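You operate a simulated robot arm through the tools that you are given. There is no shell and no other tool.

Carry out the task below with a simulated robot arm. There is one attempt and no reset: what you move stays moved.

## Task
Free the stuck block with the black button and turn the heat down to 100.
Fine: raise the red lever first; the block goes in the white tray.

The check looks at the end state, three seconds after you hand in, the way a careful person would. Anything else that was tipped, shoved, dropped, spilled or broken makes it a failure.

## Robot
A 6-joint arm with a two-finger parallel gripper, fixed in place. Base frame: the origin is at the foot of the arm, x ahead of it, y to its left, z up; the work surface is at about z = 5. Lengths are in mm, angles in degrees, forces in N, time in s.
With the tool pointing down near the work surface it reaches from about 120 to 500 mm from the base axis. Its first joint turns from -72.0 to 72.0 degrees. Payload 0.65 kg.
The tool frame sits at the grasp point between the pads (the TCP): z along the fingers, y along the line on which they close. The tips reach 25 mm beyond it. Largest opening 76 mm; finger width 18, thickness 10; the body of the gripper, 36 by 78 mm, starts 45 mm behind the TCP.
Orientation is that of the tool frame in the base frame, as [roll, pitch, yaw] about the fixed x, y, z axes, in that order (R = Rz(yaw) Ry(pitch) Rx(roll)). With the fingers straight down and closing along the base's y, the tool's x points along the base's -x, its y along +y and its z along -z.

## Interface
- The arm moves only by the tool jog_arm. Its argument "commands" is a list that holds one entry, the list of rows, each a list of 7 numbers: the shift along the tool's x, y, z in cm, then the turn, a rotation vector about the tool's x, y, z in degrees, then the gripper command, from -1 (shut) to 1 (fully open), values between in proportion. In form: [[[dx, dy, dz, ax, ay, az, jaw], ...]]. A call has 1 to 20 rows; each row shifts and turns the commanded pose from where the row before left it, along the tool's axes as they then stand. Rows are played at 5 a second. More than 50 mm and 8.6 degrees between two rows, or a gripper value outside its range, and nothing of the call is played. Where a pose cannot be reached the arm comes as near as it can. A force on the tool above 40 N (or 10 N above the force at the start of the call, whichever is more), or a blocked arm, ends the call early, and 0.2 s more pass. The fingers move at their own pace (about 108 mm/s each) and stop on an object; they squeeze with about 30 N. The grip force told is the motor's: it shows also when the fingers shut on nothing. Time passes only in rows, and 0.2 s behind the last, so rows that do not move let the fingers close. It gives the time, the measured TCP pose, the force on the tool (base axes), the opening and the grip force at its end, in the units of the frame above (readings bear some noise), with the torque about the TCP (base axes, N m) and any sound that the robot's microphone picked up.
- Cameras (640 x 400 px; columns grow to the right, rows downward): "scene" is fixed at [62.6, 302.4, 372.5]; the picture's right is [-0.53, -0.85, 0.00], its down [-0.70, 0.44, -0.56] and it looks along [0.47, -0.30, -0.83] (base axes); focal length 214 px, centre (320, 200). "wrist" rides on the gripper at [58, 11, -81] in the tool frame; the picture's right is [-0.18, 0.98, 0.00], its down [-0.75, -0.14, -0.64] and it looks along [-0.63, -0.12, 0.77] (tool axes); focal length 243 px, centre (320, 200). There is no depth. A picture from a camera that has moved, and an enlarged one, comes with that camera's place and axes in the base frame and with its lens.
- camera(camera): a new picture of that camera. No time passes.
- zoom(camera, box): a new picture of the part [left, top, right, bottom] of that camera's present view, enlarged. No time passes.
- hand_in(): hands the job in; it is judged then, once.

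Nothing tells you positions but the pictures and the camera data. Unless the task says otherwise, let go and move clear before handing in.

The tools are called after "Emit:" as name(argument=value, ...) on one line, values as JSON. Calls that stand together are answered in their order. jog_arm: Moves the arm, as the interface text tells. Its arguments: {"type":"object","properties":{"commands":{"type":"array"}},"required":["commands"]} The other tools are called the same way: camera (camera) takes a picture; zoom (camera, box) takes an enlarged picture of a part of a camera's view; hand_in () hands the job in.

At the start:

```text
time: 0.0
eef_pos: [275.7, 129.8, 338.7]
orientation: [179.8, 0.2, -180.0]
wrist_force: [-0.8, -0.2, -0.2]
ft_torque: [-0.01, 0.0, 0.04]
finger_gap: 76.0
finger_force: 0.1
```

scene: 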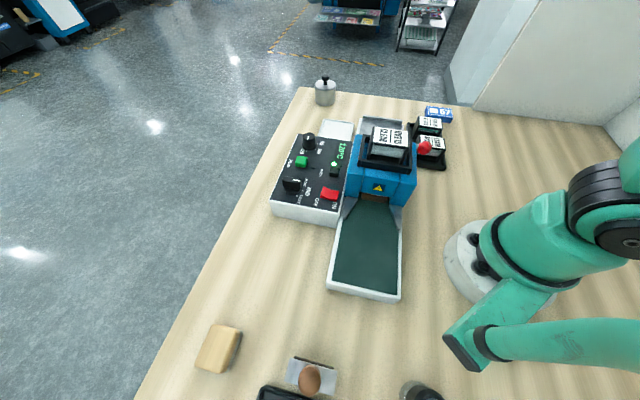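
wrist: 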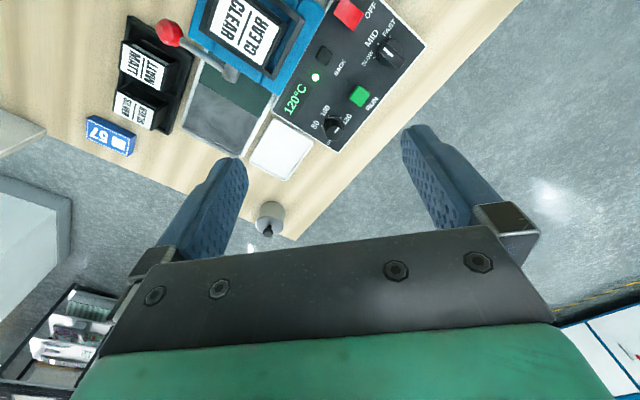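

I see a laminator-like machine with a control panel, a red lever and a display reading 120°C. I'll zoom in on the details before moving anything.

Emit:
zoom(camera="scene", box=[250, 60, 470, 200])

Emit:
zoom(camera="scene", box=[260, 110, 360, 230])

Emit:
zoom(camera="wrist", box=[60, 0, 440, 240])

Emit:
zoom(camera="scene", box=[180, 280, 460, 400])

```text
2.86 times, centred on (360, 130) of scene
camera zoom: at [62.6, 302.4, 372.5], right [-0.53, -0.85, 0.0], down [-0.7, 0.44, -0.56], along [0.47, -0.3, -0.83], focal length 613 px, centre (206, 400)
```

zoom: 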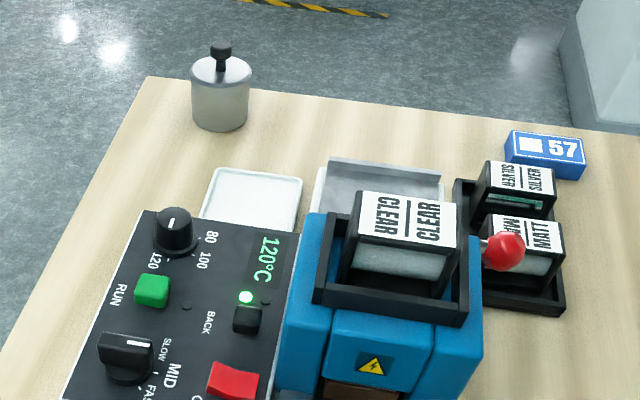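

```text
3.33 times, centred on (310, 170) of scene
camera zoom: at [62.6, 302.4, 372.5], right [-0.53, -0.85, 0.0], down [-0.7, 0.44, -0.56], along [0.47, -0.3, -0.83], focal length 715 px, centre (353, 300)
```

zoom: 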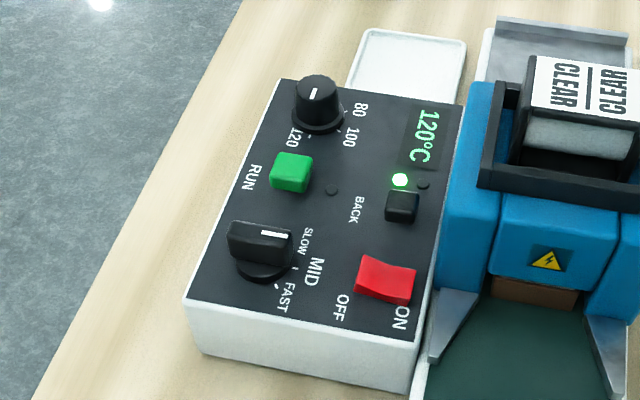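

```text
1.67 times, centred on (250, 120) of wrist
camera zoom: at [217.0, 140.0, 418.7], right [0.18, 0.98, 0.0], down [0.75, -0.14, 0.64], along [0.63, -0.12, -0.77], focal length 404 px, centre (437, 333)
```

zoom: 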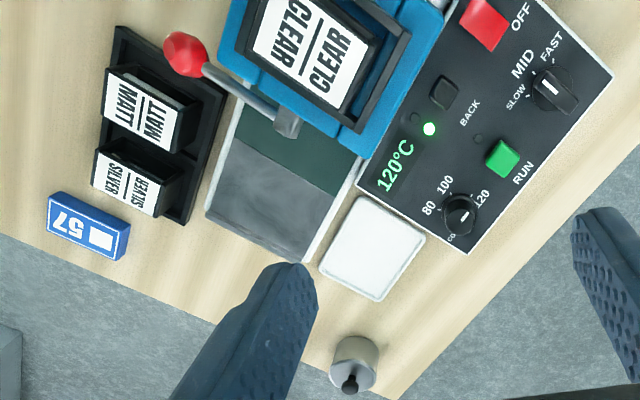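

```text
2.29 times, centred on (320, 340) of scene
camera zoom: at [62.6, 302.4, 372.5], right [-0.53, -0.85, 0.0], down [-0.7, 0.44, -0.56], along [0.47, -0.3, -0.83], focal length 490 px, centre (320, -120)
```

zoom: 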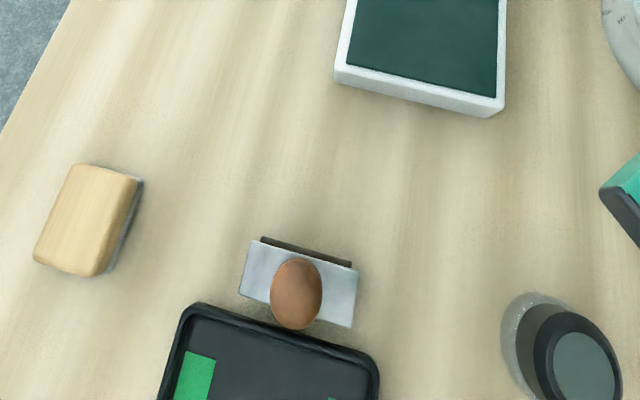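

Emit:
zoom(camera="wrist", box=[290, 60, 390, 160])

Emit:
zoom(camera="scene", box=[285, 120, 355, 170])

Emit:
zoom(camera="scene", box=[340, 110, 450, 220])

```text
4.00 times, centred on (340, 110) of wrist
camera zoom: at [217.0, 140.0, 418.7], right [0.18, 0.98, 0.0], down [0.75, -0.14, 0.64], along [0.63, -0.12, -0.77], focal length 970 px, centre (240, 560)
```

zoom: 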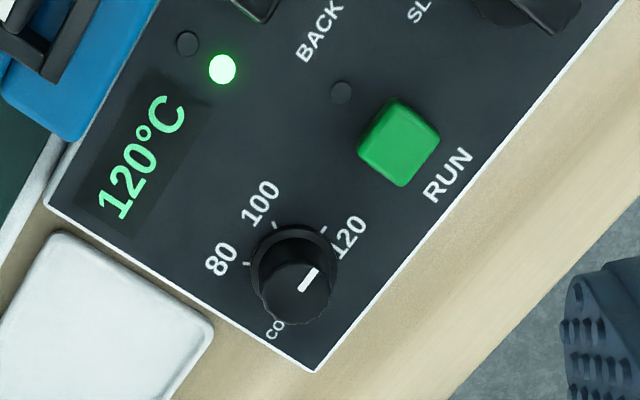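

```text
8.00 times, centred on (320, 145) of scene
camera zoom: at [62.6, 302.4, 372.5], right [-0.53, -0.85, 0.0], down [-0.7, 0.44, -0.56], along [0.47, -0.3, -0.83], focal length 1716 px, centre (320, 640)
```

zoom: 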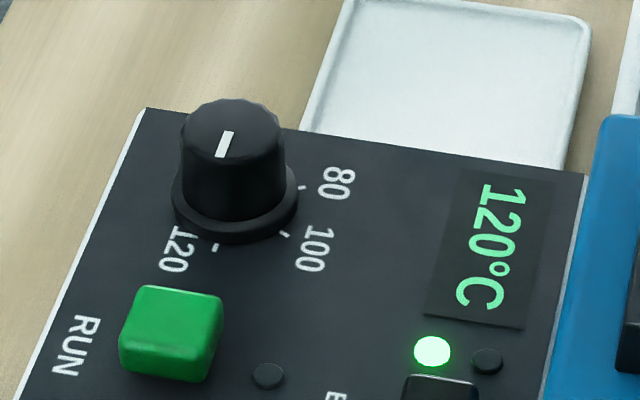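

```text
3.64 times, centred on (395, 165) of scene
camera zoom: at [62.6, 302.4, 372.5], right [-0.53, -0.85, 0.0], down [-0.7, 0.44, -0.56], along [0.47, -0.3, -0.83], focal length 780 px, centre (47, 327)
```

zoom: 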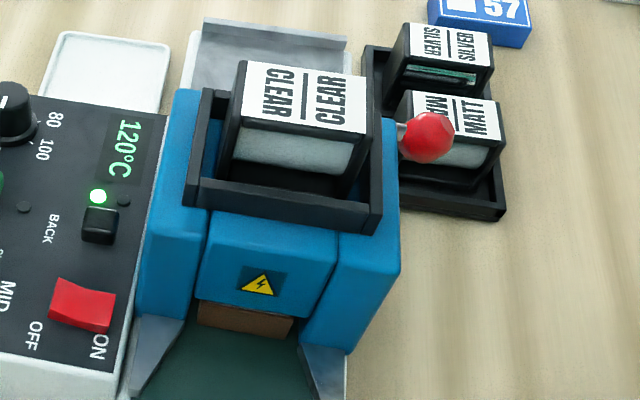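

The machine lies diagonally across the table. The red ball is on the side toward the robot base, the BACK button and heat dial are on the panel, and the block is at the mouth of the press. I'll move the wrist camera for a closer look at the lever.

Emit:
jog_arm(commands=[[[1.35, -2.83, 0.2, 0, 0, 0, 0], [1.35, -2.83, 0.2, 0, 0, 0, 0], [1.35, -2.83, 0.2, 0, 0, 0, 0], [1.35, -2.83, 0.2, 0, 0, 0, 0], [1.35, -2.83, 0.2, 0, 0, 0, 0], [1.35, -2.83, 0.2, 0, 0, 0, 0], [0, 0, 0, 0, 0, 0, 0]]])

Emit:
camera(camera="wrist")

Emit:
camera(camera="scene")

```text
time: 1.6
eef_pos: [194.4, -41.6, 330.7]
orientation: [179.8, 0.1, 180.0]
wrist_force: [0.1, -1.8, -0.2]
ft_torque: [0.05, 0.0, 0.0]
finger_gap: 38.0
finger_force: 0.1
```

```text
taken
camera wrist: at [136.5, -30.1, 408.3], right [0.18, 0.98, 0.0], down [0.75, -0.14, 0.64], along [0.63, -0.12, -0.77], focal length 243 px, centre (320, 200)
```

wrist: 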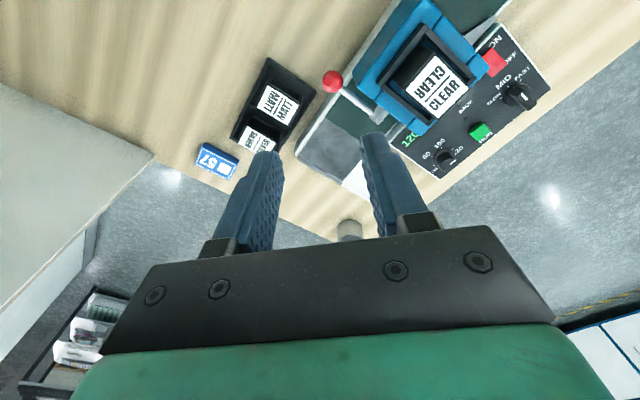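

```text
taken
```

scene: 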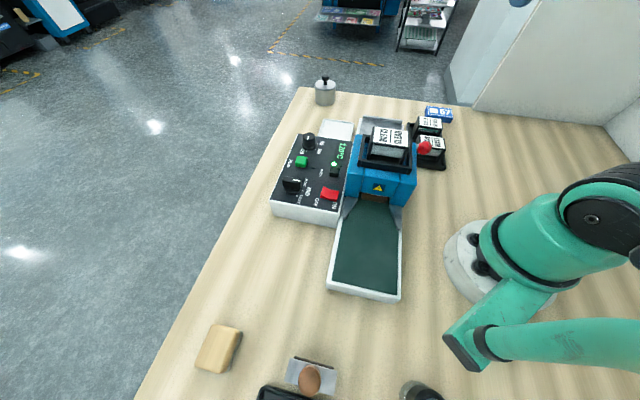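

Emit:
zoom(camera="wrist", box=[280, 0, 480, 125])

Emit:
zoom(camera="wrist", box=[180, 40, 400, 180])

Emit:
zoom(camera="scene", box=[420, 140, 640, 400])

```text
3.20 times, centred on (380, 62) of wrist
camera zoom: at [136.5, -30.1, 408.3], right [0.18, 0.98, 0.0], down [0.75, -0.14, 0.64], along [0.63, -0.12, -0.77], focal length 776 px, centre (128, 640)
```

zoom: 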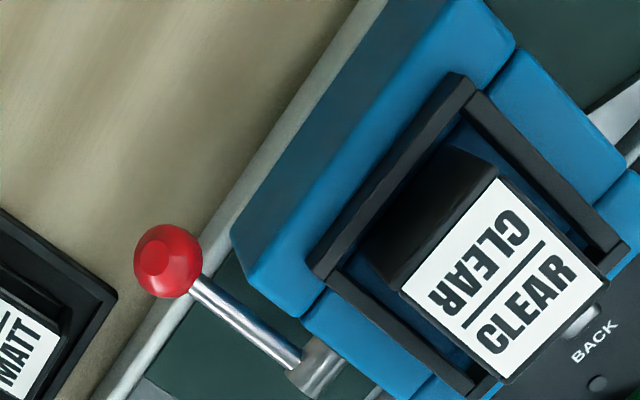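

```text
2.86 times, centred on (290, 110) of wrist
camera zoom: at [136.5, -30.1, 408.3], right [0.18, 0.98, 0.0], down [0.75, -0.14, 0.64], along [0.63, -0.12, -0.77], focal length 693 px, centre (406, 457)
```

zoom: 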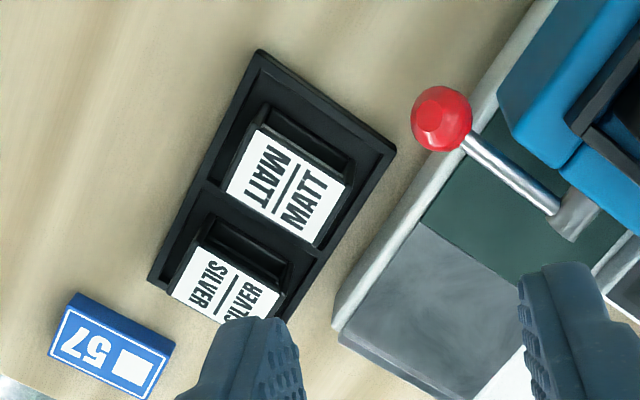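

```text
1.54 times, centred on (530, 270) of scene
camera zoom: at [62.6, 302.4, 372.5], right [-0.53, -0.85, 0.0], down [-0.7, 0.44, -0.56], along [0.47, -0.3, -0.83], focal length 330 px, centre (-3, 92)
```

zoom: 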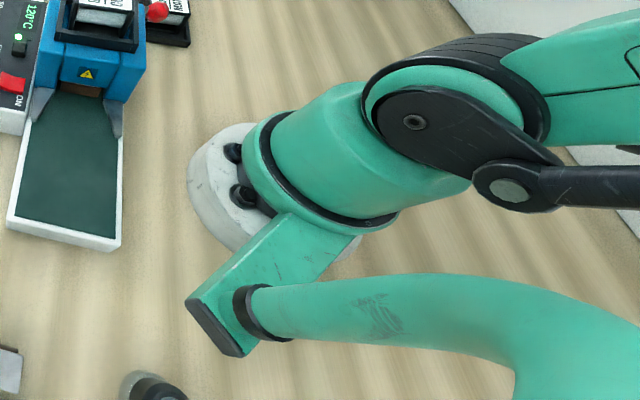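

Emit:
jog_arm(commands=[[[0.7, -1.1, 1.5, 0, 0, 0, 0], [0.7, -1.1, 1.5, 0, 0, 0, 0], [0.7, -1.1, 1.5, 0, 0, 0, 0], [0.7, -1.1, 1.5, 0, 0, 0, 0], [0, 0, 0, 0, 0, -7.7, 0], [0, 0, 0, 0, 0, -7.7, 0], [0, 0, 0, 0, 0, -7.7, 0], [0, 0, 0, 0, 0, -7.7, 0], [0, 0, 0, 0, 0, -7.7, 0], [0, 0, 0, 0, 0, -7.7, 0], [0, 0, 0, 0, 0, 0, 0]]])

Emit:
camera(camera="wrist")

Emit:
camera(camera="scene")

```text
time: 4.0
eef_pos: [165.8, -83.4, 267.2]
orientation: [-180.0, 0.2, -133.6]
wrist_force: [-0.5, -1.5, -0.5]
ft_torque: [0.0, 0.03, -0.02]
finger_gap: 38.2
finger_force: 0.0
```

```text
taken
camera wrist: at [118.2, -119.0, 346.2], right [-0.58, 0.81, 0.0], down [0.62, 0.45, 0.64], along [0.52, 0.38, -0.76], focal length 243 px, centre (320, 200)
```

wrist: 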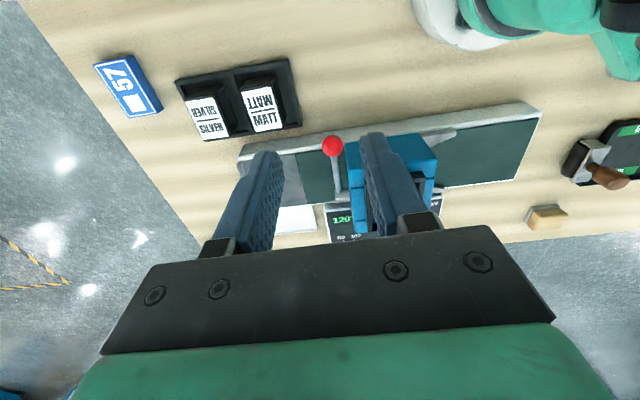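

```text
taken
```

scene: 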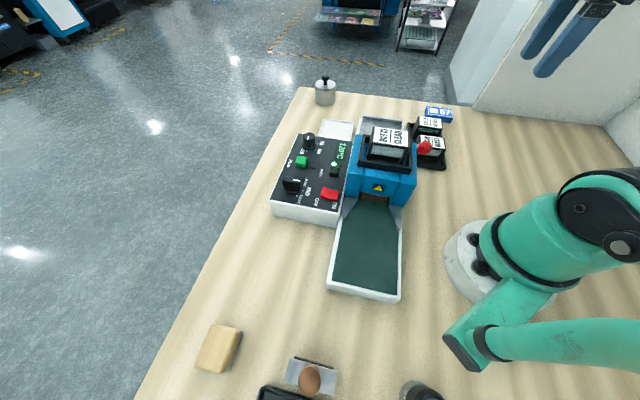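

Emit:
zoom(camera="wrist", box=[230, 90, 450, 230])

Emit:
zoom(camera="wrist", box=[280, 120, 380, 190])

```text
2.86 times, centred on (340, 160) of wrist
camera zoom: at [118.2, -119.0, 346.2], right [-0.58, 0.81, 0.0], down [0.62, 0.45, 0.64], along [0.52, 0.38, -0.76], focal length 693 px, centre (263, 314)
```

zoom: 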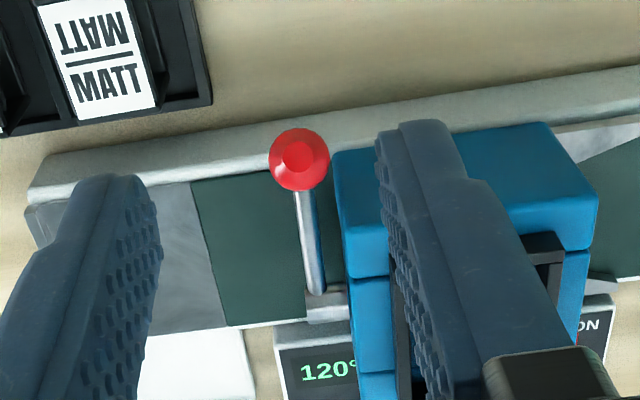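

```text
5.71 times, centred on (330, 155) of wrist
camera zoom: at [118.2, -119.0, 346.2], right [-0.58, 0.81, 0.0], down [0.62, 0.45, 0.64], along [0.52, 0.38, -0.76], focal length 1386 px, centre (263, 457)
```

zoom: 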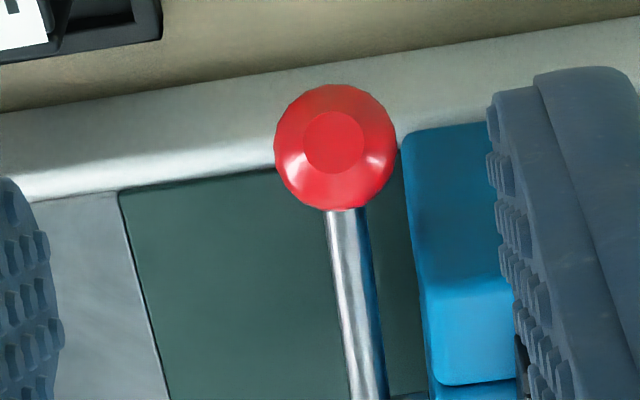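

The ball is at about (215, -30, 93), with its pivot at about (264, 23, 96) and the lever lying horizontal. I'll move above the ball with the fingers closing along the pivot axis, then check the view.

Emit:
jog_arm(commands=[[[-1.815, 0.03, 2.2, 0, 0, 0, 0.3], [-1.815, 0.03, 2.2, 0, 0, 0, 0.3], [-1.815, 0.03, 2.2, 0, 0, 0, 0.3], [-1.815, 0.03, 2.2, 0, 0, 0, 0.3], [0, 0, 0, 0, 0, 0, 0.3]]])

Emit:
camera(camera="wrist")

Emit:
camera(camera="scene")

```text
time: 5.2
eef_pos: [214.7, -30.6, 180.0]
orientation: [179.9, 0.1, -133.7]
wrist_force: [0.0, -0.1, 0.5]
ft_torque: [0.01, 0.01, -0.02]
finger_gap: 49.4
finger_force: 0.0
```

```text
taken
camera wrist: at [166.8, -66.4, 259.3], right [-0.58, 0.81, 0.0], down [0.62, 0.44, 0.64], along [0.52, 0.38, -0.76], focal length 243 px, centre (320, 200)
```

wrist: 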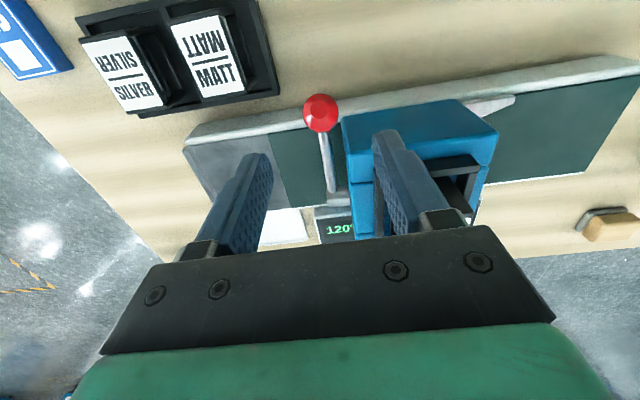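

```text
taken
```

scene: 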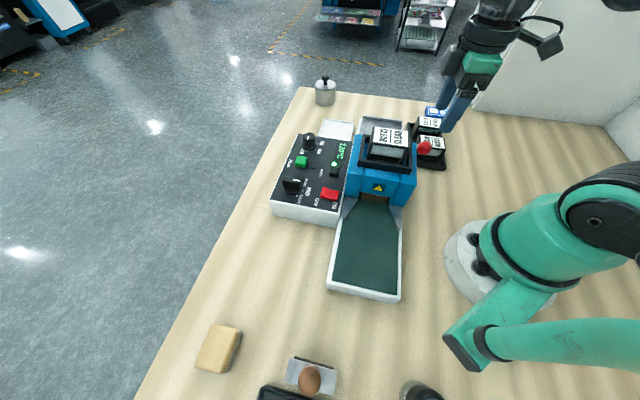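

The fingers are centred over the ball, so I'll go down and look before closing.

Emit:
jog_arm(commands=[[[0, 0, 1.95, 0, 0, 0, 0.3], [0, 0, 1.95, 0, 0, 0, 0.3], [0, 0, 1.95, 0, 0, 0, 0.3], [-0.05, 0, 1.95, 0, 0, 0, 0.3], [0, 0, 0, 0, 0, 0, 0.3]]])

Emit:
camera(camera="wrist")

Emit:
zoom(camera="scene", box=[360, 60, 520, 190])

```text
time: 6.4
eef_pos: [217.3, -30.1, 99.3]
orientation: [179.9, 0.0, -133.8]
wrist_force: [0.7, -0.2, -0.2]
ft_torque: [0.03, 0.01, 0.01]
finger_gap: 49.5
finger_force: 0.1
```

```text
taken
camera wrist: at [169.0, -65.5, 179.1], right [-0.58, 0.81, 0.0], down [0.62, 0.44, 0.64], along [0.52, 0.38, -0.76], focal length 243 px, centre (320, 200)
```

wrist: 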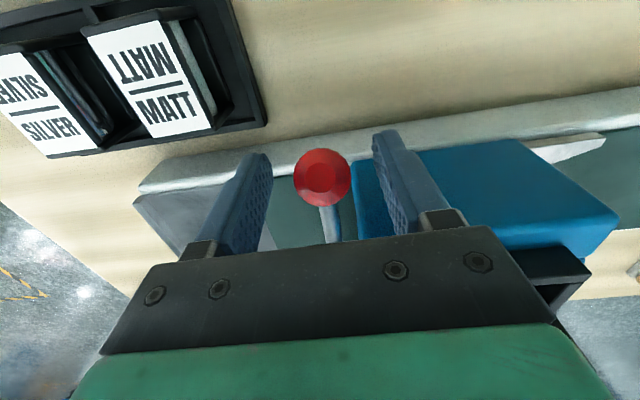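

```text
3.08 times, centred on (440, 125) of scene
camera zoom: at [62.6, 302.5, 372.5], right [-0.53, -0.85, 0.0], down [-0.7, 0.44, -0.56], along [0.47, -0.3, -0.83], focal length 660 px, centre (-49, 431)
```

zoom: 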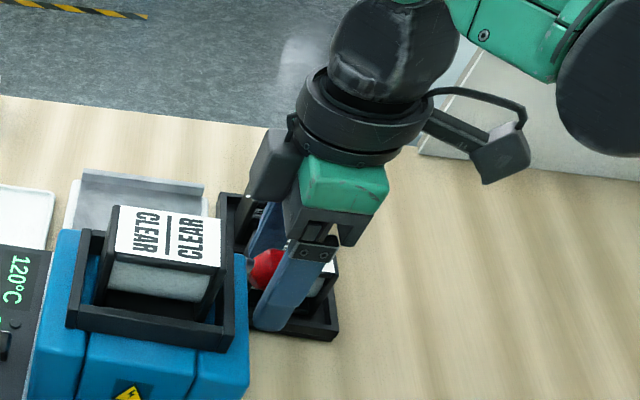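

Emit:
jog_arm(commands=[[[0.1, 0, 0, 0, 0, 0, -1], [0, 0, 0, 0, 0, 0, -1], [0, 0, 0, 0, 0, 0, -1], [0, 0, 0, 0, 0, 0, -1]]])

Emit:
camera(camera="wrist")

```text
time: 7.4
eef_pos: [216.1, -29.7, 99.7]
orientation: [179.9, 0.2, -133.6]
wrist_force: [-2.4, 16.2, -7.5]
ft_torque: [-0.28, 0.32, 0.06]
finger_gap: 24.2
finger_force: 39.6
```

```text
taken
camera wrist: at [168.3, -65.2, 179.5], right [-0.58, 0.81, 0.0], down [0.62, 0.44, 0.65], along [0.52, 0.38, -0.76], focal length 243 px, centre (320, 200)
```

wrist: 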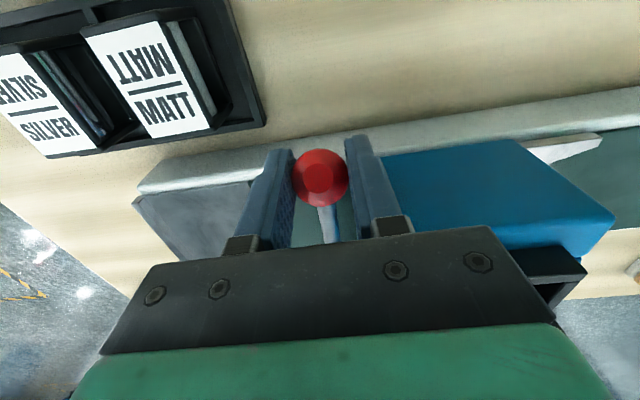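

The ball is held, with a small sideways load from misalignment. I'll relax that and begin lifting along the lever's arc in small steps.

Emit:
jog_arm(commands=[[[-0.05, 0.1, 0, 0, 0, 0, -1], [-0.01, 0, -0.4, 0, 0, 0, -1], [-0.02, 0, -0.4, 0, 0, 0, -1], [-0.04, 0, -0.38, 0, 0, 0, -1], [-0.05, 0, -0.37, 0, 0, 0, -1]]])

Emit:
camera(camera="wrist")

```text
time: 8.6
eef_pos: [215.9, -30.7, 115.2]
orientation: [-179.7, -0.1, -133.9]
wrist_force: [1.9, -1.4, -3.2]
ft_torque: [-0.07, 0.03, -0.02]
finger_gap: 23.9
finger_force: 40.0
stopped in row 5: the force on the tool passed its limit at 42 N (the readings are from after the stop); the commanded pose is now the measured one
```

```text
taken
camera wrist: at [167.2, -64.9, 194.2], right [-0.58, 0.81, -0.01], down [0.62, 0.45, 0.64], along [0.53, 0.37, -0.76], focal length 243 px, centre (320, 200)
```

wrist: 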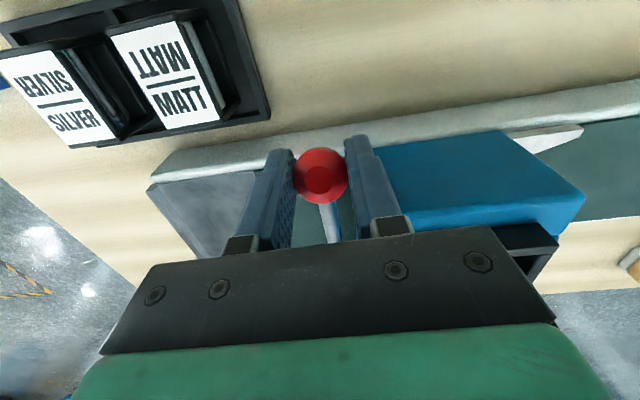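

Emit:
jog_arm(commands=[[[-0.08, 0, -0.25, 0, 0, 0, -1], [-0.08, 0, -0.25, 0, 0, 0, -1], [-0.08, 0, -0.25, 0, 0, 0, -1], [0, 0, 0, 0, 0, 0, -1]]])

Emit:
camera(camera="wrist")

```text
time: 9.6
eef_pos: [216.5, -29.6, 122.0]
orientation: [-179.6, 0.0, -134.0]
wrist_force: [-6.6, -22.7, -6.2]
ft_torque: [-0.7, 0.51, -0.11]
finger_gap: 24.0
finger_force: 39.9
```

```text
taken
camera wrist: at [168.3, -63.6, 201.8], right [-0.58, 0.81, -0.01], down [0.62, 0.45, 0.64], along [0.53, 0.37, -0.77], focal length 243 px, centre (320, 200)
```

wrist: 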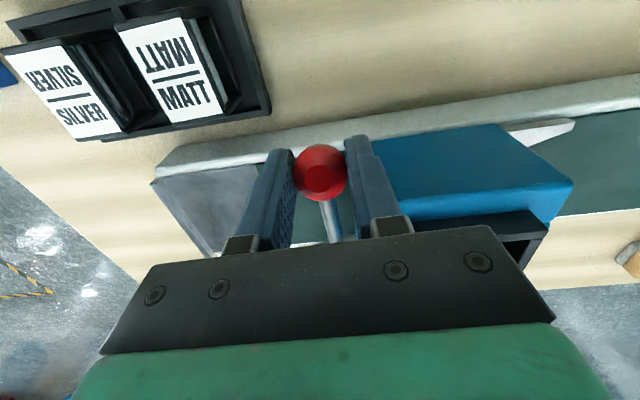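

Emit:
jog_arm(commands=[[[0.06, 0, -0.2, 0, 0, 0, -1], [0.02, 0, -0.2, 0, 0, 0, -1], [0, 0, 0, 0, 0, 0, -1]]])

```text
time: 10.3
eef_pos: [217.6, -29.0, 126.3]
orientation: [-179.5, 0.1, -133.8]
wrist_force: [15.0, -13.6, -12.3]
ft_torque: [-0.83, 0.34, 0.03]
finger_gap: 23.9
finger_force: 39.5
```

Emit:
jog_arm(commands=[[[-0.05, -0.1, -0.2, 0, 0, 0, -1], [-0.05, -0.05, -0.2, 0, 0, 0, -1], [-0.06, 0, -0.2, 0, 0, 0, -1], [0, 0, 0, 0, 0, 0, -1]]])

Emit:
camera(camera="wrist")

```text
time: 11.3
eef_pos: [217.4, -27.7, 132.6]
orientation: [180.0, 0.0, -133.9]
wrist_force: [-21.5, 18.0, -9.8]
ft_torque: [-0.25, 0.79, 0.05]
finger_gap: 23.8
finger_force: 39.9
```

```text
taken
camera wrist: at [170.5, -62.6, 212.0], right [-0.58, 0.81, 0.0], down [0.62, 0.45, 0.64], along [0.52, 0.37, -0.77], focal length 243 px, centre (320, 200)
```

wrist: 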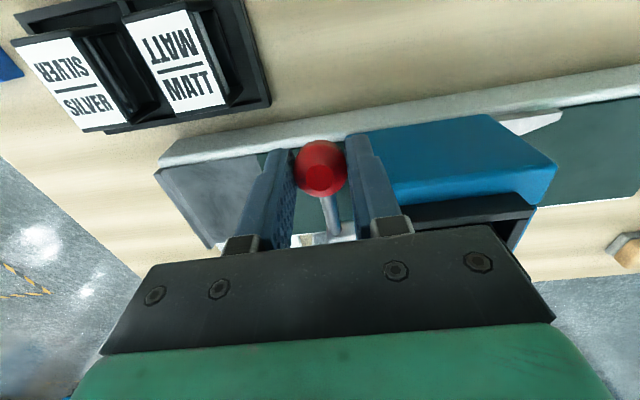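

Emit:
jog_arm(commands=[[[-0.1, 0.09, -0.27, 0, 0, 0, -1], [-0.1, 0, -0.27, 0, 0, 0, -1], [-0.16, 0, -0.34, 0, 0, 0, -1], [-0.16, 0, -0.34, 0, 0, 0, -1], [0, 0, 0, 0, 0, 0, -1]]])

Emit:
camera(camera="wrist")

```text
time: 12.6
eef_pos: [221.4, -25.5, 145.8]
orientation: [-179.7, 0.0, -133.9]
wrist_force: [-17.2, 8.2, -10.1]
ft_torque: [-0.57, 0.86, -0.01]
finger_gap: 23.9
finger_force: 39.9
```

```text
taken
camera wrist: at [173.3, -59.1, 224.7], right [-0.58, 0.81, 0.0], down [0.62, 0.45, 0.64], along [0.53, 0.37, -0.77], focal length 243 px, centre (320, 200)
```

wrist: 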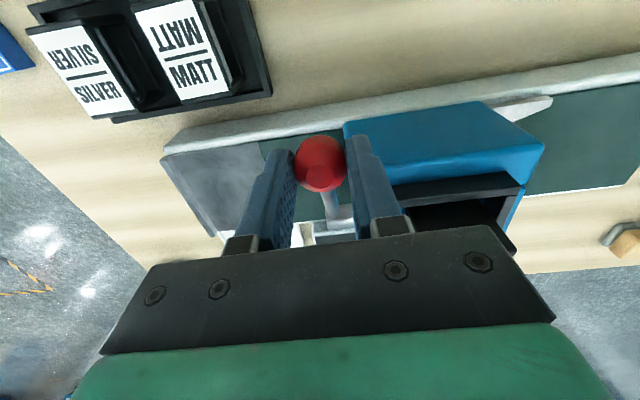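

Emit:
jog_arm(commands=[[[-0.16, 0.05, -0.31, 0, 0, 0, -1], [-0.18, 0, -0.31, 0, 0, 0, -1], [-0.21, 0, -0.3, 0, 0, 0, -1], [-0.22, 0, -0.3, 0, 0, 0, -1], [0, 0, 0, 0, 0, 0, -1]]])

Emit:
camera(camera="wrist")

Emit:
zoom(camera="scene", box=[340, 60, 500, 220])

```text
time: 13.8
eef_pos: [227.9, -19.7, 154.9]
orientation: [-179.5, -0.1, -133.9]
wrist_force: [-9.7, -20.9, -24.2]
ft_torque: [-0.34, 0.13, -0.03]
finger_gap: 24.0
finger_force: 40.0
```

```text
taken
camera wrist: at [178.2, -53.4, 234.7], right [-0.58, 0.81, -0.01], down [0.62, 0.45, 0.64], along [0.53, 0.37, -0.76], focal length 243 px, centre (320, 200)
```

wrist: 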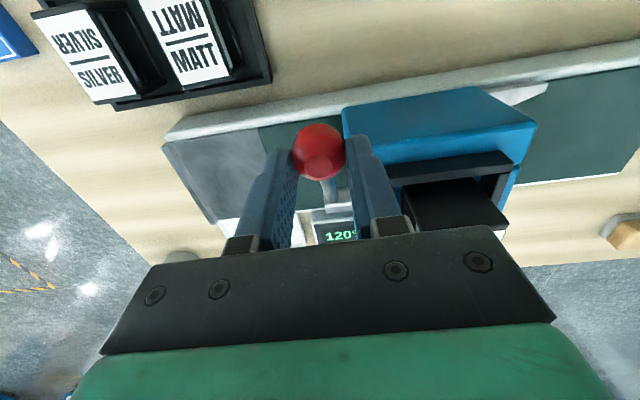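

```text
2.50 times, centred on (420, 140) of scene
camera zoom: at [62.6, 302.4, 372.5], right [-0.53, -0.85, 0.0], down [-0.7, 0.44, -0.56], along [0.47, -0.3, -0.83], focal length 536 px, centre (70, 350)
```

zoom: 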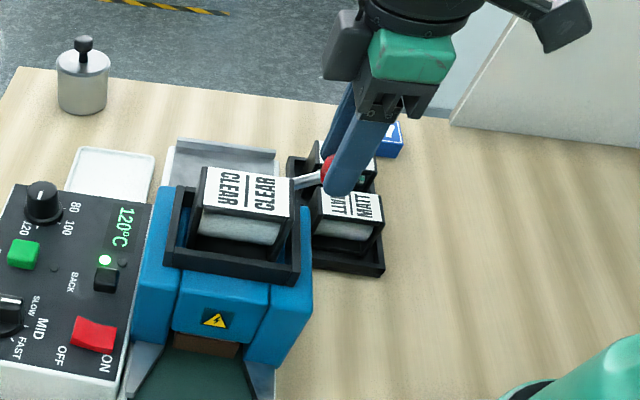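

Emit:
jog_arm(commands=[[[-0.07, -0.02, -0.08, 0, 0, 0, -1], [0, 0, 0, 0, 0, 0, -1]]])

Emit:
camera(camera="wrist")

```text
time: 14.3
eef_pos: [227.4, -18.7, 156.7]
orientation: [-179.6, 0.0, -133.9]
wrist_force: [0.3, -17.1, -31.2]
ft_torque: [-0.23, -0.05, 0.05]
finger_gap: 24.0
finger_force: 39.8
```

```text
taken
camera wrist: at [178.8, -53.0, 236.2], right [-0.58, 0.81, -0.01], down [0.62, 0.45, 0.65], along [0.53, 0.37, -0.76], focal length 243 px, centre (320, 200)
```

wrist: 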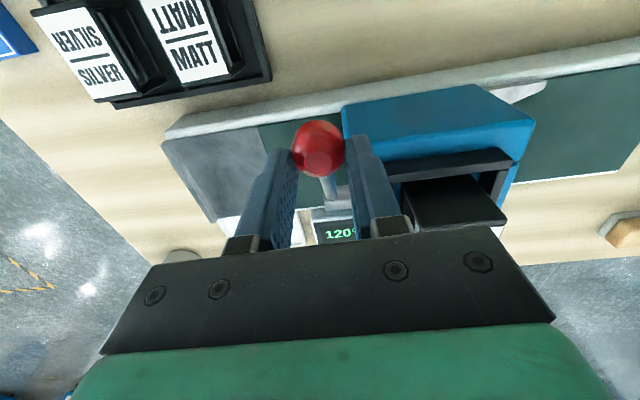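

The ball now seems to be slipping in the pads, which suggests the lever hit its upper stop at about 30° above level. I'll release and check whether it stays up.

Emit:
jog_arm(commands=[[[0, 0, 0, 0, 0, 0, 0.2], [0, 0, 0, 0, 0, 0, 0.2], [0, 0, 0, 0, 0, 0, 0.2]]])

Emit:
camera(camera="wrist")

Emit:
zoom(camera="scene", box=[340, 60, 500, 220])

```text
time: 15.2
eef_pos: [226.1, -19.0, 157.7]
orientation: [-179.7, 0.1, -133.9]
wrist_force: [-0.1, 0.0, 0.4]
ft_torque: [-0.01, -0.05, -0.02]
finger_gap: 45.7
finger_force: 0.1
```

```text
taken
camera wrist: at [178.6, -52.9, 236.3], right [-0.58, 0.81, -0.01], down [0.62, 0.45, 0.64], along [0.53, 0.37, -0.76], focal length 243 px, centre (320, 200)
```

wrist: 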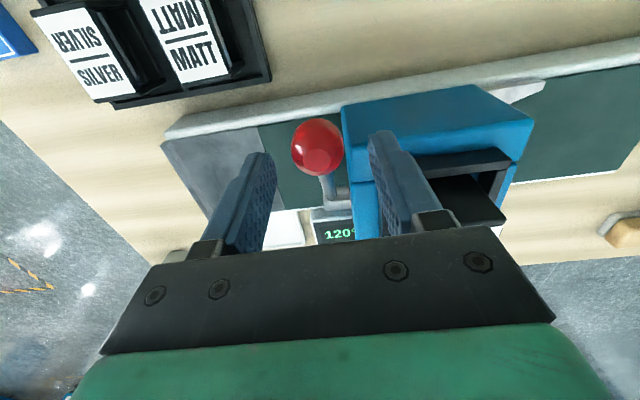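

```text
2.50 times, centred on (420, 140) of scene
camera zoom: at [62.6, 302.5, 372.5], right [-0.53, -0.85, 0.0], down [-0.7, 0.44, -0.56], along [0.47, -0.3, -0.83], focal length 536 px, centre (70, 350)
```

zoom: 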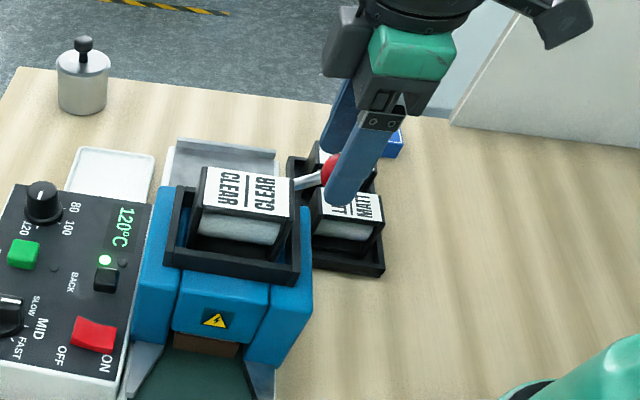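

Emit:
zoom(camera="scene", box=[340, 110, 450, 220])

Emit:
zoom(camera="wrist", box=[270, 90, 430, 250])

```text
3.64 times, centred on (395, 165) of scene
camera zoom: at [62.6, 302.5, 372.5], right [-0.53, -0.85, 0.0], down [-0.7, 0.44, -0.56], along [0.47, -0.3, -0.83], focal length 780 px, centre (47, 327)
```

zoom: 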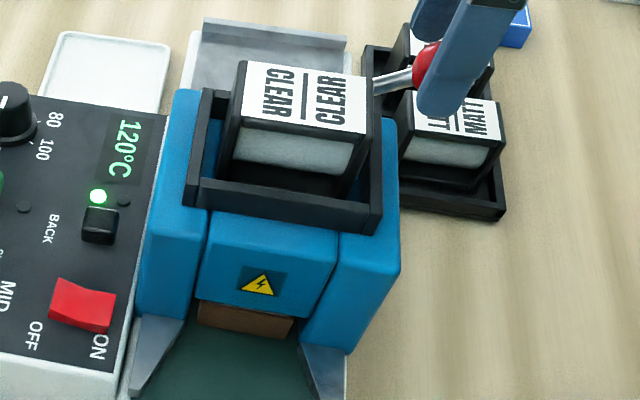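

```text
2.50 times, centred on (350, 170) of wrist
camera zoom: at [178.6, -52.9, 236.3], right [-0.58, 0.81, -0.01], down [0.62, 0.45, 0.64], along [0.53, 0.37, -0.76], focal length 606 px, centre (245, 275)
```

zoom: 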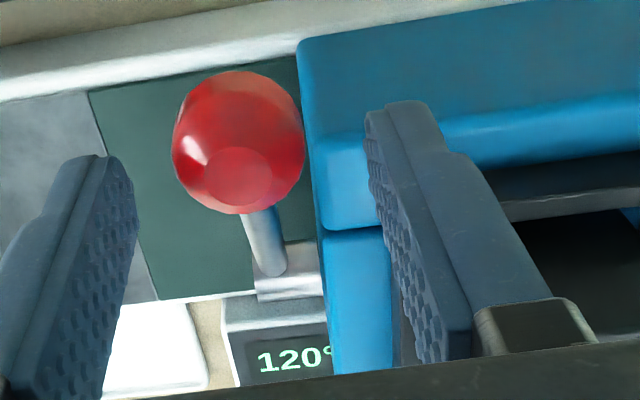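

Emit:
jog_arm(commands=[[[0.15, -0.1, 0.95, 0, 0, 0, 0.2], [0.15, -0.05, 0.95, 0, 0, 0, 0.2], [0, 0, 0, 0, 0, 0, 0.2]]])

Emit:
camera(camera="wrist")

```text
time: 15.9
eef_pos: [226.8, -22.1, 139.2]
orientation: [-179.7, 0.1, -133.9]
wrist_force: [0.7, 0.1, 0.4]
ft_torque: [0.0, -0.01, -0.01]
finger_gap: 45.8
finger_force: 0.0
```

```text
taken
camera wrist: at [178.7, -56.2, 218.6], right [-0.58, 0.81, -0.01], down [0.62, 0.45, 0.64], along [0.53, 0.37, -0.76], focal length 243 px, centre (320, 200)
```

wrist: 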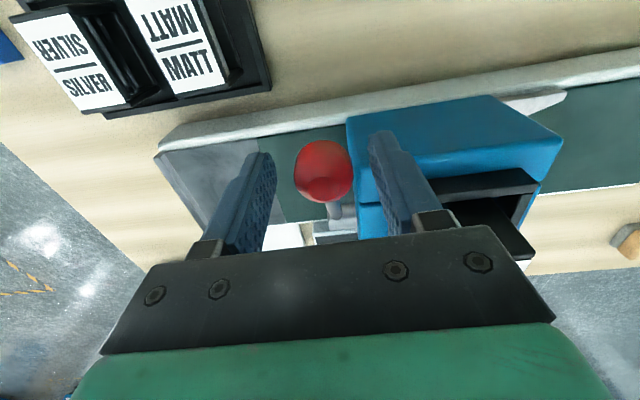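

Emit:
jog_arm(commands=[[[0, 0, 0, 0, 0, 0, -1], [0, 0, 0, 0, 0, 0, -1], [0, 0, 0, 0, 0, 0, -1]]])

Emit:
jog_arm(commands=[[[-0.1, 0, -0.17, 0, 0, 0, -1], [-0.1, 0, -0.17, 0, 0, 0, -1], [0, 0, 0, 0, 0, 0, -1]]])

Emit:
camera(camera="wrist")

```text
time: 16.7
eef_pos: [225.3, -21.2, 138.4]
orientation: [179.9, 0.0, -133.9]
wrist_force: [-3.4, 3.0, 1.1]
ft_torque: [0.03, 0.0, 0.02]
finger_gap: 24.3
finger_force: 40.2
stopped in row 3: the force on the tool passed its limit at 42 N (the readings are from after the stop); the commanded pose is now the measured one
```

```text
time: 17.5
eef_pos: [225.2, -20.1, 142.1]
orientation: [-180.0, -0.2, -133.9]
wrist_force: [-9.1, -20.5, -22.0]
ft_torque: [-0.13, 0.03, -0.03]
finger_gap: 23.8
finger_force: 39.8
```

```text
taken
camera wrist: at [178.6, -54.2, 222.3], right [-0.58, 0.81, 0.0], down [0.62, 0.45, 0.64], along [0.52, 0.37, -0.77], focal length 243 px, centre (320, 200)
```

wrist: 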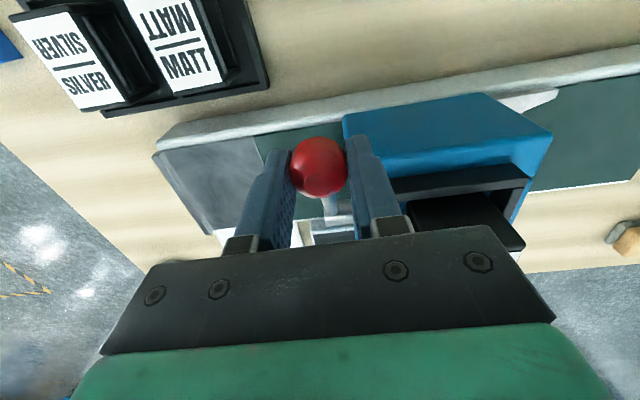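

The lever is hard against its upper stop. I'll release it, retreat upward and check that it stays up.

Emit:
jog_arm(commands=[[[0, 0, 0, 0, 0, 0, 0.2], [0, 0, 0, 0, 0, 0, 0.2], [0.2, 0, -2, 0, 0, 0, 0.2], [0.2, 0, -3, 0, 0, 0, 0.2], [0.2, 0, -3.5, 0, 0, 0, 0.2], [0.2, 0, -3.5, 0, 0, 0, 0.2], [0, 0, 0, 0, 0, 0, 0.2]]])

Emit:
camera(camera="wrist")

Emit:
zoom(camera="scene", box=[250, 60, 470, 220])

```text
time: 19.1
eef_pos: [218.4, -25.3, 264.8]
orientation: [179.9, 0.0, -133.8]
wrist_force: [-0.6, 0.3, -0.4]
ft_torque: [0.0, 0.01, -0.02]
finger_gap: 45.8
finger_force: 0.1
```

```text
taken
camera wrist: at [170.3, -59.0, 343.9], right [-0.58, 0.81, 0.0], down [0.62, 0.44, 0.64], along [0.52, 0.37, -0.77], focal length 243 px, centre (320, 200)
```

wrist: 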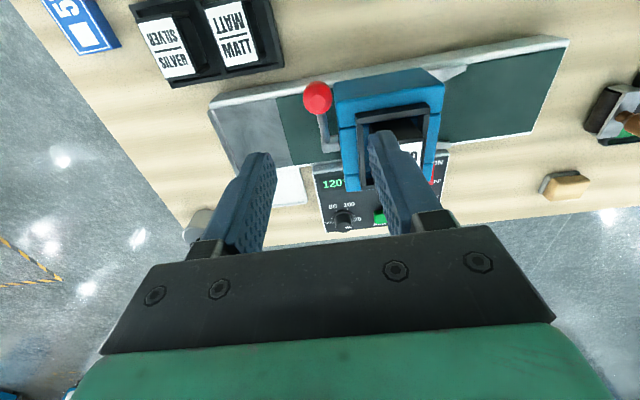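

```text
2.50 times, centred on (360, 140) of scene
camera zoom: at [62.6, 302.5, 372.5], right [-0.53, -0.85, 0.0], down [-0.7, 0.44, -0.56], along [0.47, -0.3, -0.83], focal length 536 px, centre (220, 350)
```

zoom: 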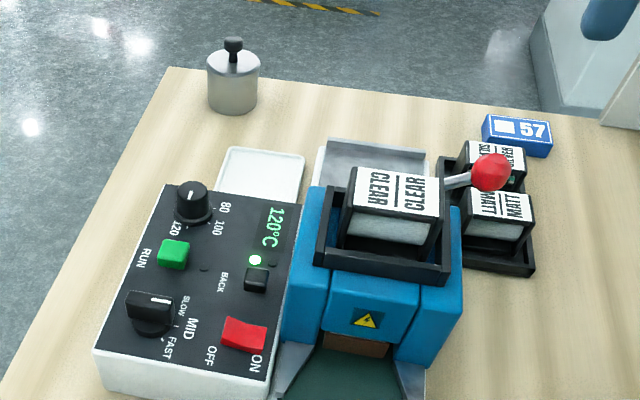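

The lever stays up with its ball at z≈131. Next I'll hover over the panel with the fingers closed and tilted away from the machine body to locate the BACK button precisely.

Emit:
jog_arm(commands=[[[-3.0, 1.44, 0, 0, 0, 0, -1], [-3.0, 1.44, 0, 0, 0, 0, -1], [-3.0, 1.44, 0, 0, 0, 0, -1], [-3.0, 1.44, 0, 0, 0, 0, -1], [-3.0, 1.44, 0, 0, 0, 0, -1], [0, 0, 0, 0, 7.5, 0, -1], [0, 0, 0, 0, 7.5, 0, -1], [0, 0, 0, 0, 0, 0, -1]]])

Emit:
camera(camera="wrist")

Emit:
camera(camera="scene")

```text
time: 20.9
eef_pos: [272.7, 132.5, 262.9]
orientation: [-180.0, -15.0, -133.8]
wrist_force: [0.0, -1.2, 0.3]
ft_torque: [0.01, 0.0, 0.01]
finger_gap: 0.0
finger_force: 23.4
```

```text
taken
camera wrist: at [240.8, 114.1, 354.4], right [-0.59, 0.81, -0.05], down [0.72, 0.55, 0.43], along [0.37, 0.22, -0.9], focal length 243 px, centre (320, 200)
```

wrist: 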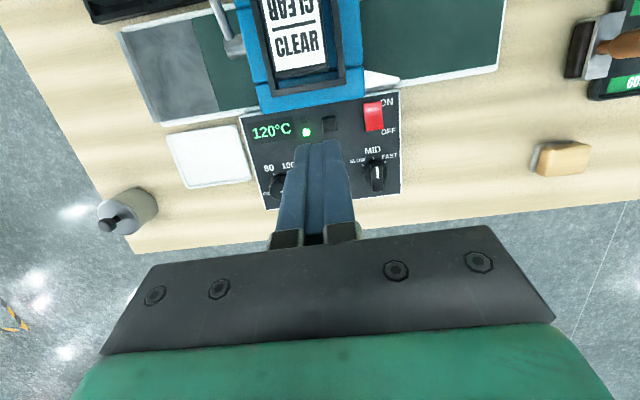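

```text
taken
```

scene: 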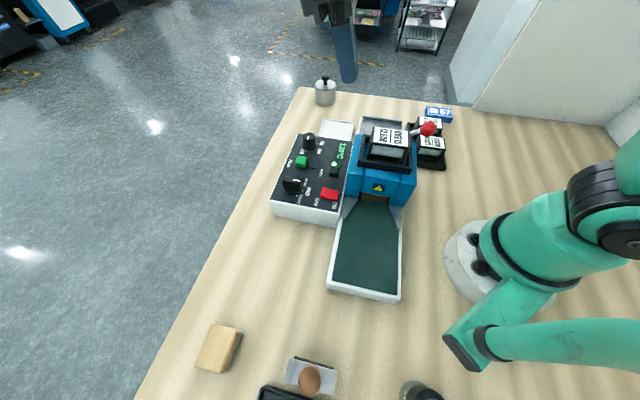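

Emit:
zoom(camera="wrist", box=[230, 60, 430, 210])

Emit:
zoom(camera="wrist", box=[100, 0, 420, 200])

```text
2.67 times, centred on (330, 135) of wrist
camera zoom: at [240.8, 114.1, 354.4], right [-0.59, 0.81, -0.05], down [0.72, 0.55, 0.43], along [0.37, 0.22, -0.9], focal length 647 px, centre (293, 373)
```

zoom: 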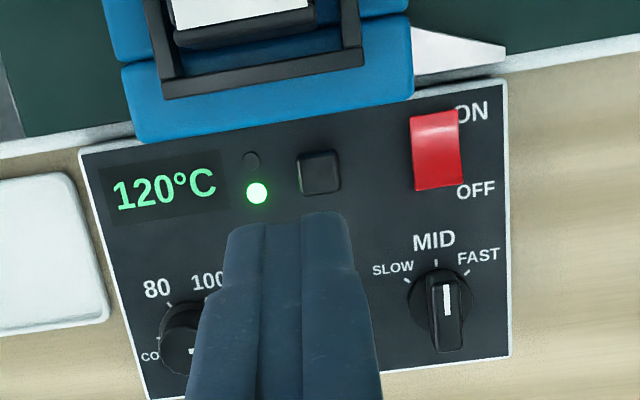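

```text
2.00 times, centred on (260, 100) of wrist
camera zoom: at [240.8, 114.1, 354.4], right [-0.59, 0.81, -0.05], down [0.72, 0.55, 0.43], along [0.37, 0.22, -0.9], focal length 485 px, centre (440, 400)
```

zoom: 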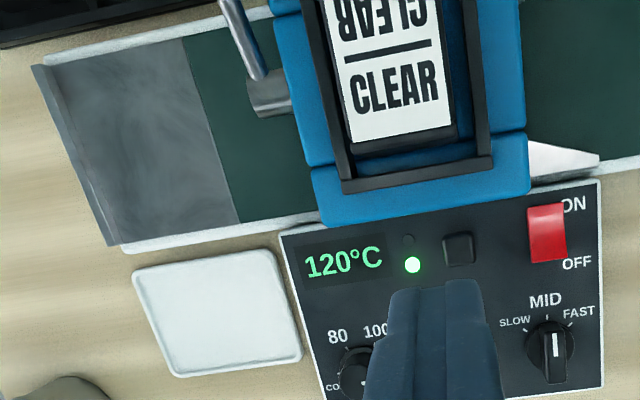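

BACK's top is at about (274, 135, 72), and the panel-side wall of the machine is about 25 mm away. I'll descend to just above the button and check again.

Emit:
jog_arm(commands=[[[-0.852, 0.022, 2.836, 0, 0, 0, -1], [-0.852, 0.022, 2.836, 0, 0, 0, -1], [-0.852, 0.022, 2.836, 0, 0, 0, -1], [-0.852, 0.022, 2.836, 0, 0, 0, -1], [-0.852, 0.022, 2.836, 0, 0, 0, -1], [0, 0, 0, 0, 0, 0, -1]]])

Emit:
camera(camera="wrist")

Emit:
zoom(camera="scene", box=[250, 60, 470, 220])

```text
time: 22.3
eef_pos: [276.1, 136.3, 114.0]
orientation: [179.9, -14.9, -133.8]
wrist_force: [0.5, 0.2, 0.4]
ft_torque: [-0.02, -0.03, 0.01]
finger_gap: 0.0
finger_force: 23.6
```

```text
taken
camera wrist: at [243.8, 117.8, 206.3], right [-0.59, 0.81, -0.05], down [0.72, 0.55, 0.43], along [0.37, 0.22, -0.9], focal length 243 px, centre (320, 200)
```

wrist: 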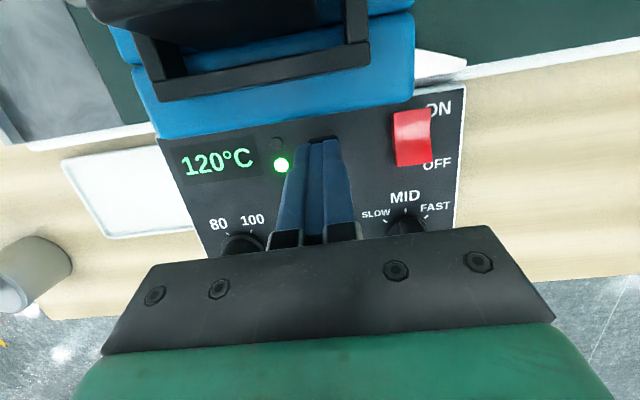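

```text
2.50 times, centred on (360, 140) of scene
camera zoom: at [62.6, 302.4, 372.5], right [-0.53, -0.85, 0.0], down [-0.7, 0.44, -0.56], along [0.47, -0.3, -0.83], focal length 536 px, centre (220, 350)
```

zoom: 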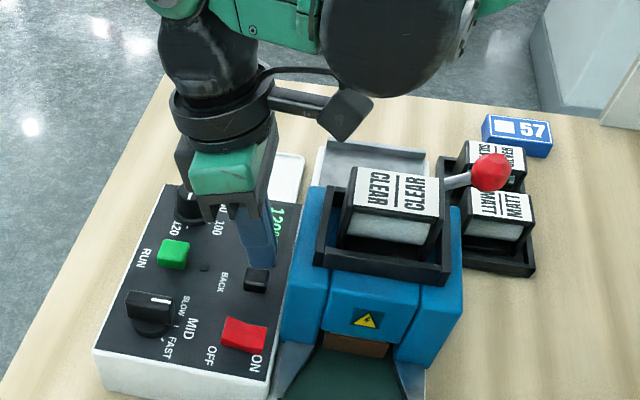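

Emit:
zoom(camera="scene", box=[310, 140, 370, 190])

Emit:
zoom(camera="wrist", box=[240, 90, 400, 210])

```text
8.00 times, centred on (340, 165) of scene
camera zoom: at [62.6, 302.4, 372.5], right [-0.53, -0.85, 0.0], down [-0.7, 0.44, -0.56], along [0.47, -0.3, -0.83], focal length 1716 px, centre (160, 480)
```

zoom: 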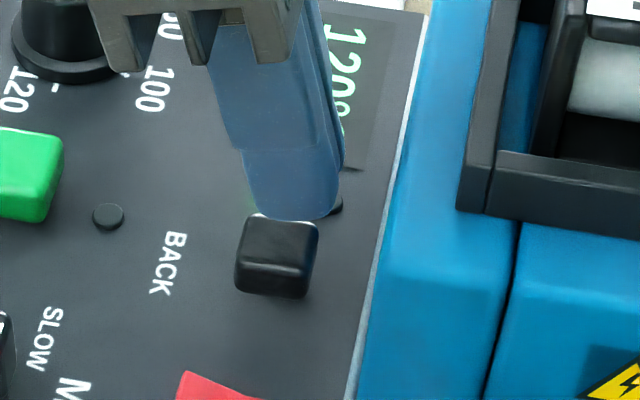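

```text
3.33 times, centred on (320, 150) of wrist
camera zoom: at [243.8, 117.8, 206.3], right [-0.59, 0.81, -0.05], down [0.72, 0.55, 0.43], along [0.37, 0.22, -0.9], focal length 809 px, centre (320, 367)
```

zoom: 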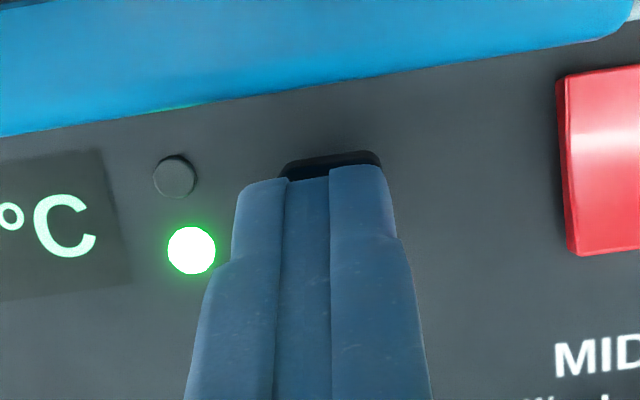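

Emit:
jog_arm(commands=[[[-0.104, 0.1, 0.386, 0, 0, 0, -1], [-0.104, 0.05, 0.386, 0, 0, 0, -1], [-0.104, 0, 0.386, 0, 0, 0, -1], [-0.026, 0, 0.097, 0, 0, 0, -1], [0, 0, 0, 0, 0, 0, -1]]])

Emit:
zoom(camera="scene", box=[310, 140, 370, 190])

Emit:
zoom(camera="wrist", box=[240, 90, 400, 210])

```text
time: 23.5
eef_pos: [274.9, 136.1, 100.4]
orientation: [180.0, -15.0, -133.8]
wrist_force: [0.3, 0.2, -0.1]
ft_torque: [-0.04, -0.02, -0.02]
finger_gap: 0.1
finger_force: 23.3
```

```text
8.00 times, centred on (340, 165) of scene
camera zoom: at [62.6, 302.5, 372.5], right [-0.53, -0.85, 0.0], down [-0.7, 0.44, -0.56], along [0.47, -0.3, -0.83], focal length 1716 px, centre (160, 480)
```

zoom: 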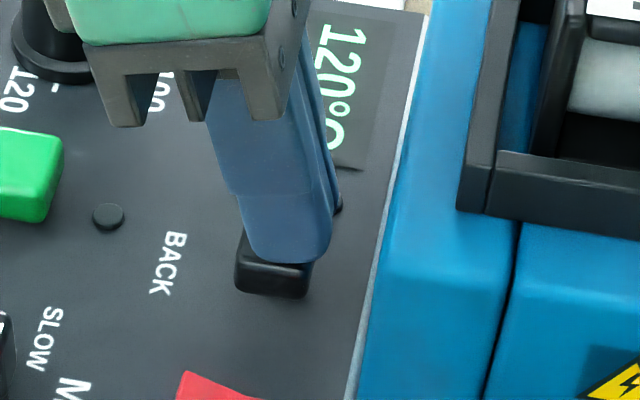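

```text
3.33 times, centred on (320, 150) of wrist
camera zoom: at [243.6, 118.3, 192.8], right [-0.59, 0.81, -0.05], down [0.72, 0.55, 0.43], along [0.37, 0.22, -0.9], focal length 809 px, centre (320, 367)
```

zoom: 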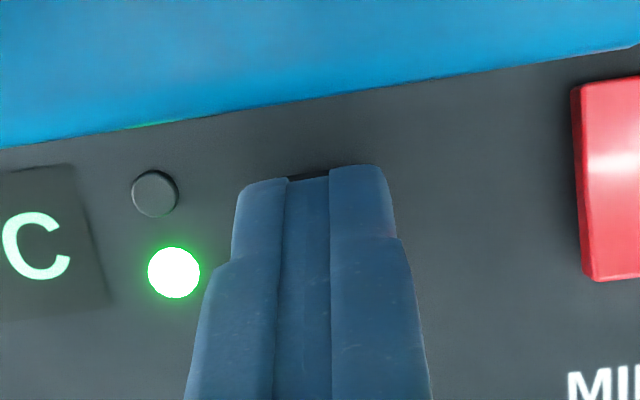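

Emit:
jog_arm(commands=[[[-0.026, 0, 0.097, 0, 0, 0, -1], [-0.026, 0, 0.097, 0, 0, 0, -1], [-0.026, 0, 0.097, 0, 0, 0, -1], [0, 0, 0, 0, 0, 0, -1]]])

Emit:
camera(camera="scene")

```text
time: 24.5
eef_pos: [275.7, 136.8, 98.4]
orientation: [180.0, -15.1, -133.8]
wrist_force: [-0.6, 0.0, 1.2]
ft_torque: [-0.03, 0.03, 0.01]
finger_gap: 0.0
finger_force: 24.1
heard: click
```

```text
taken
```

scene: 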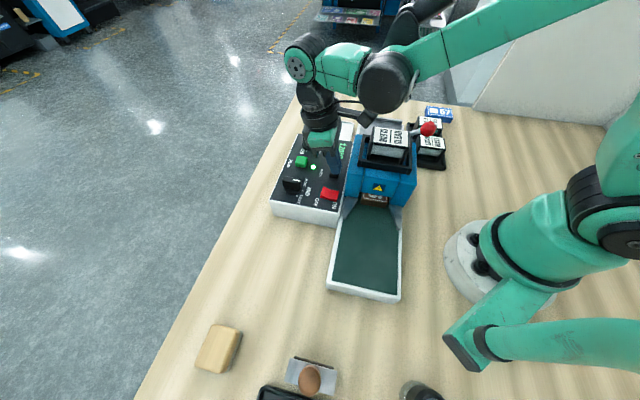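

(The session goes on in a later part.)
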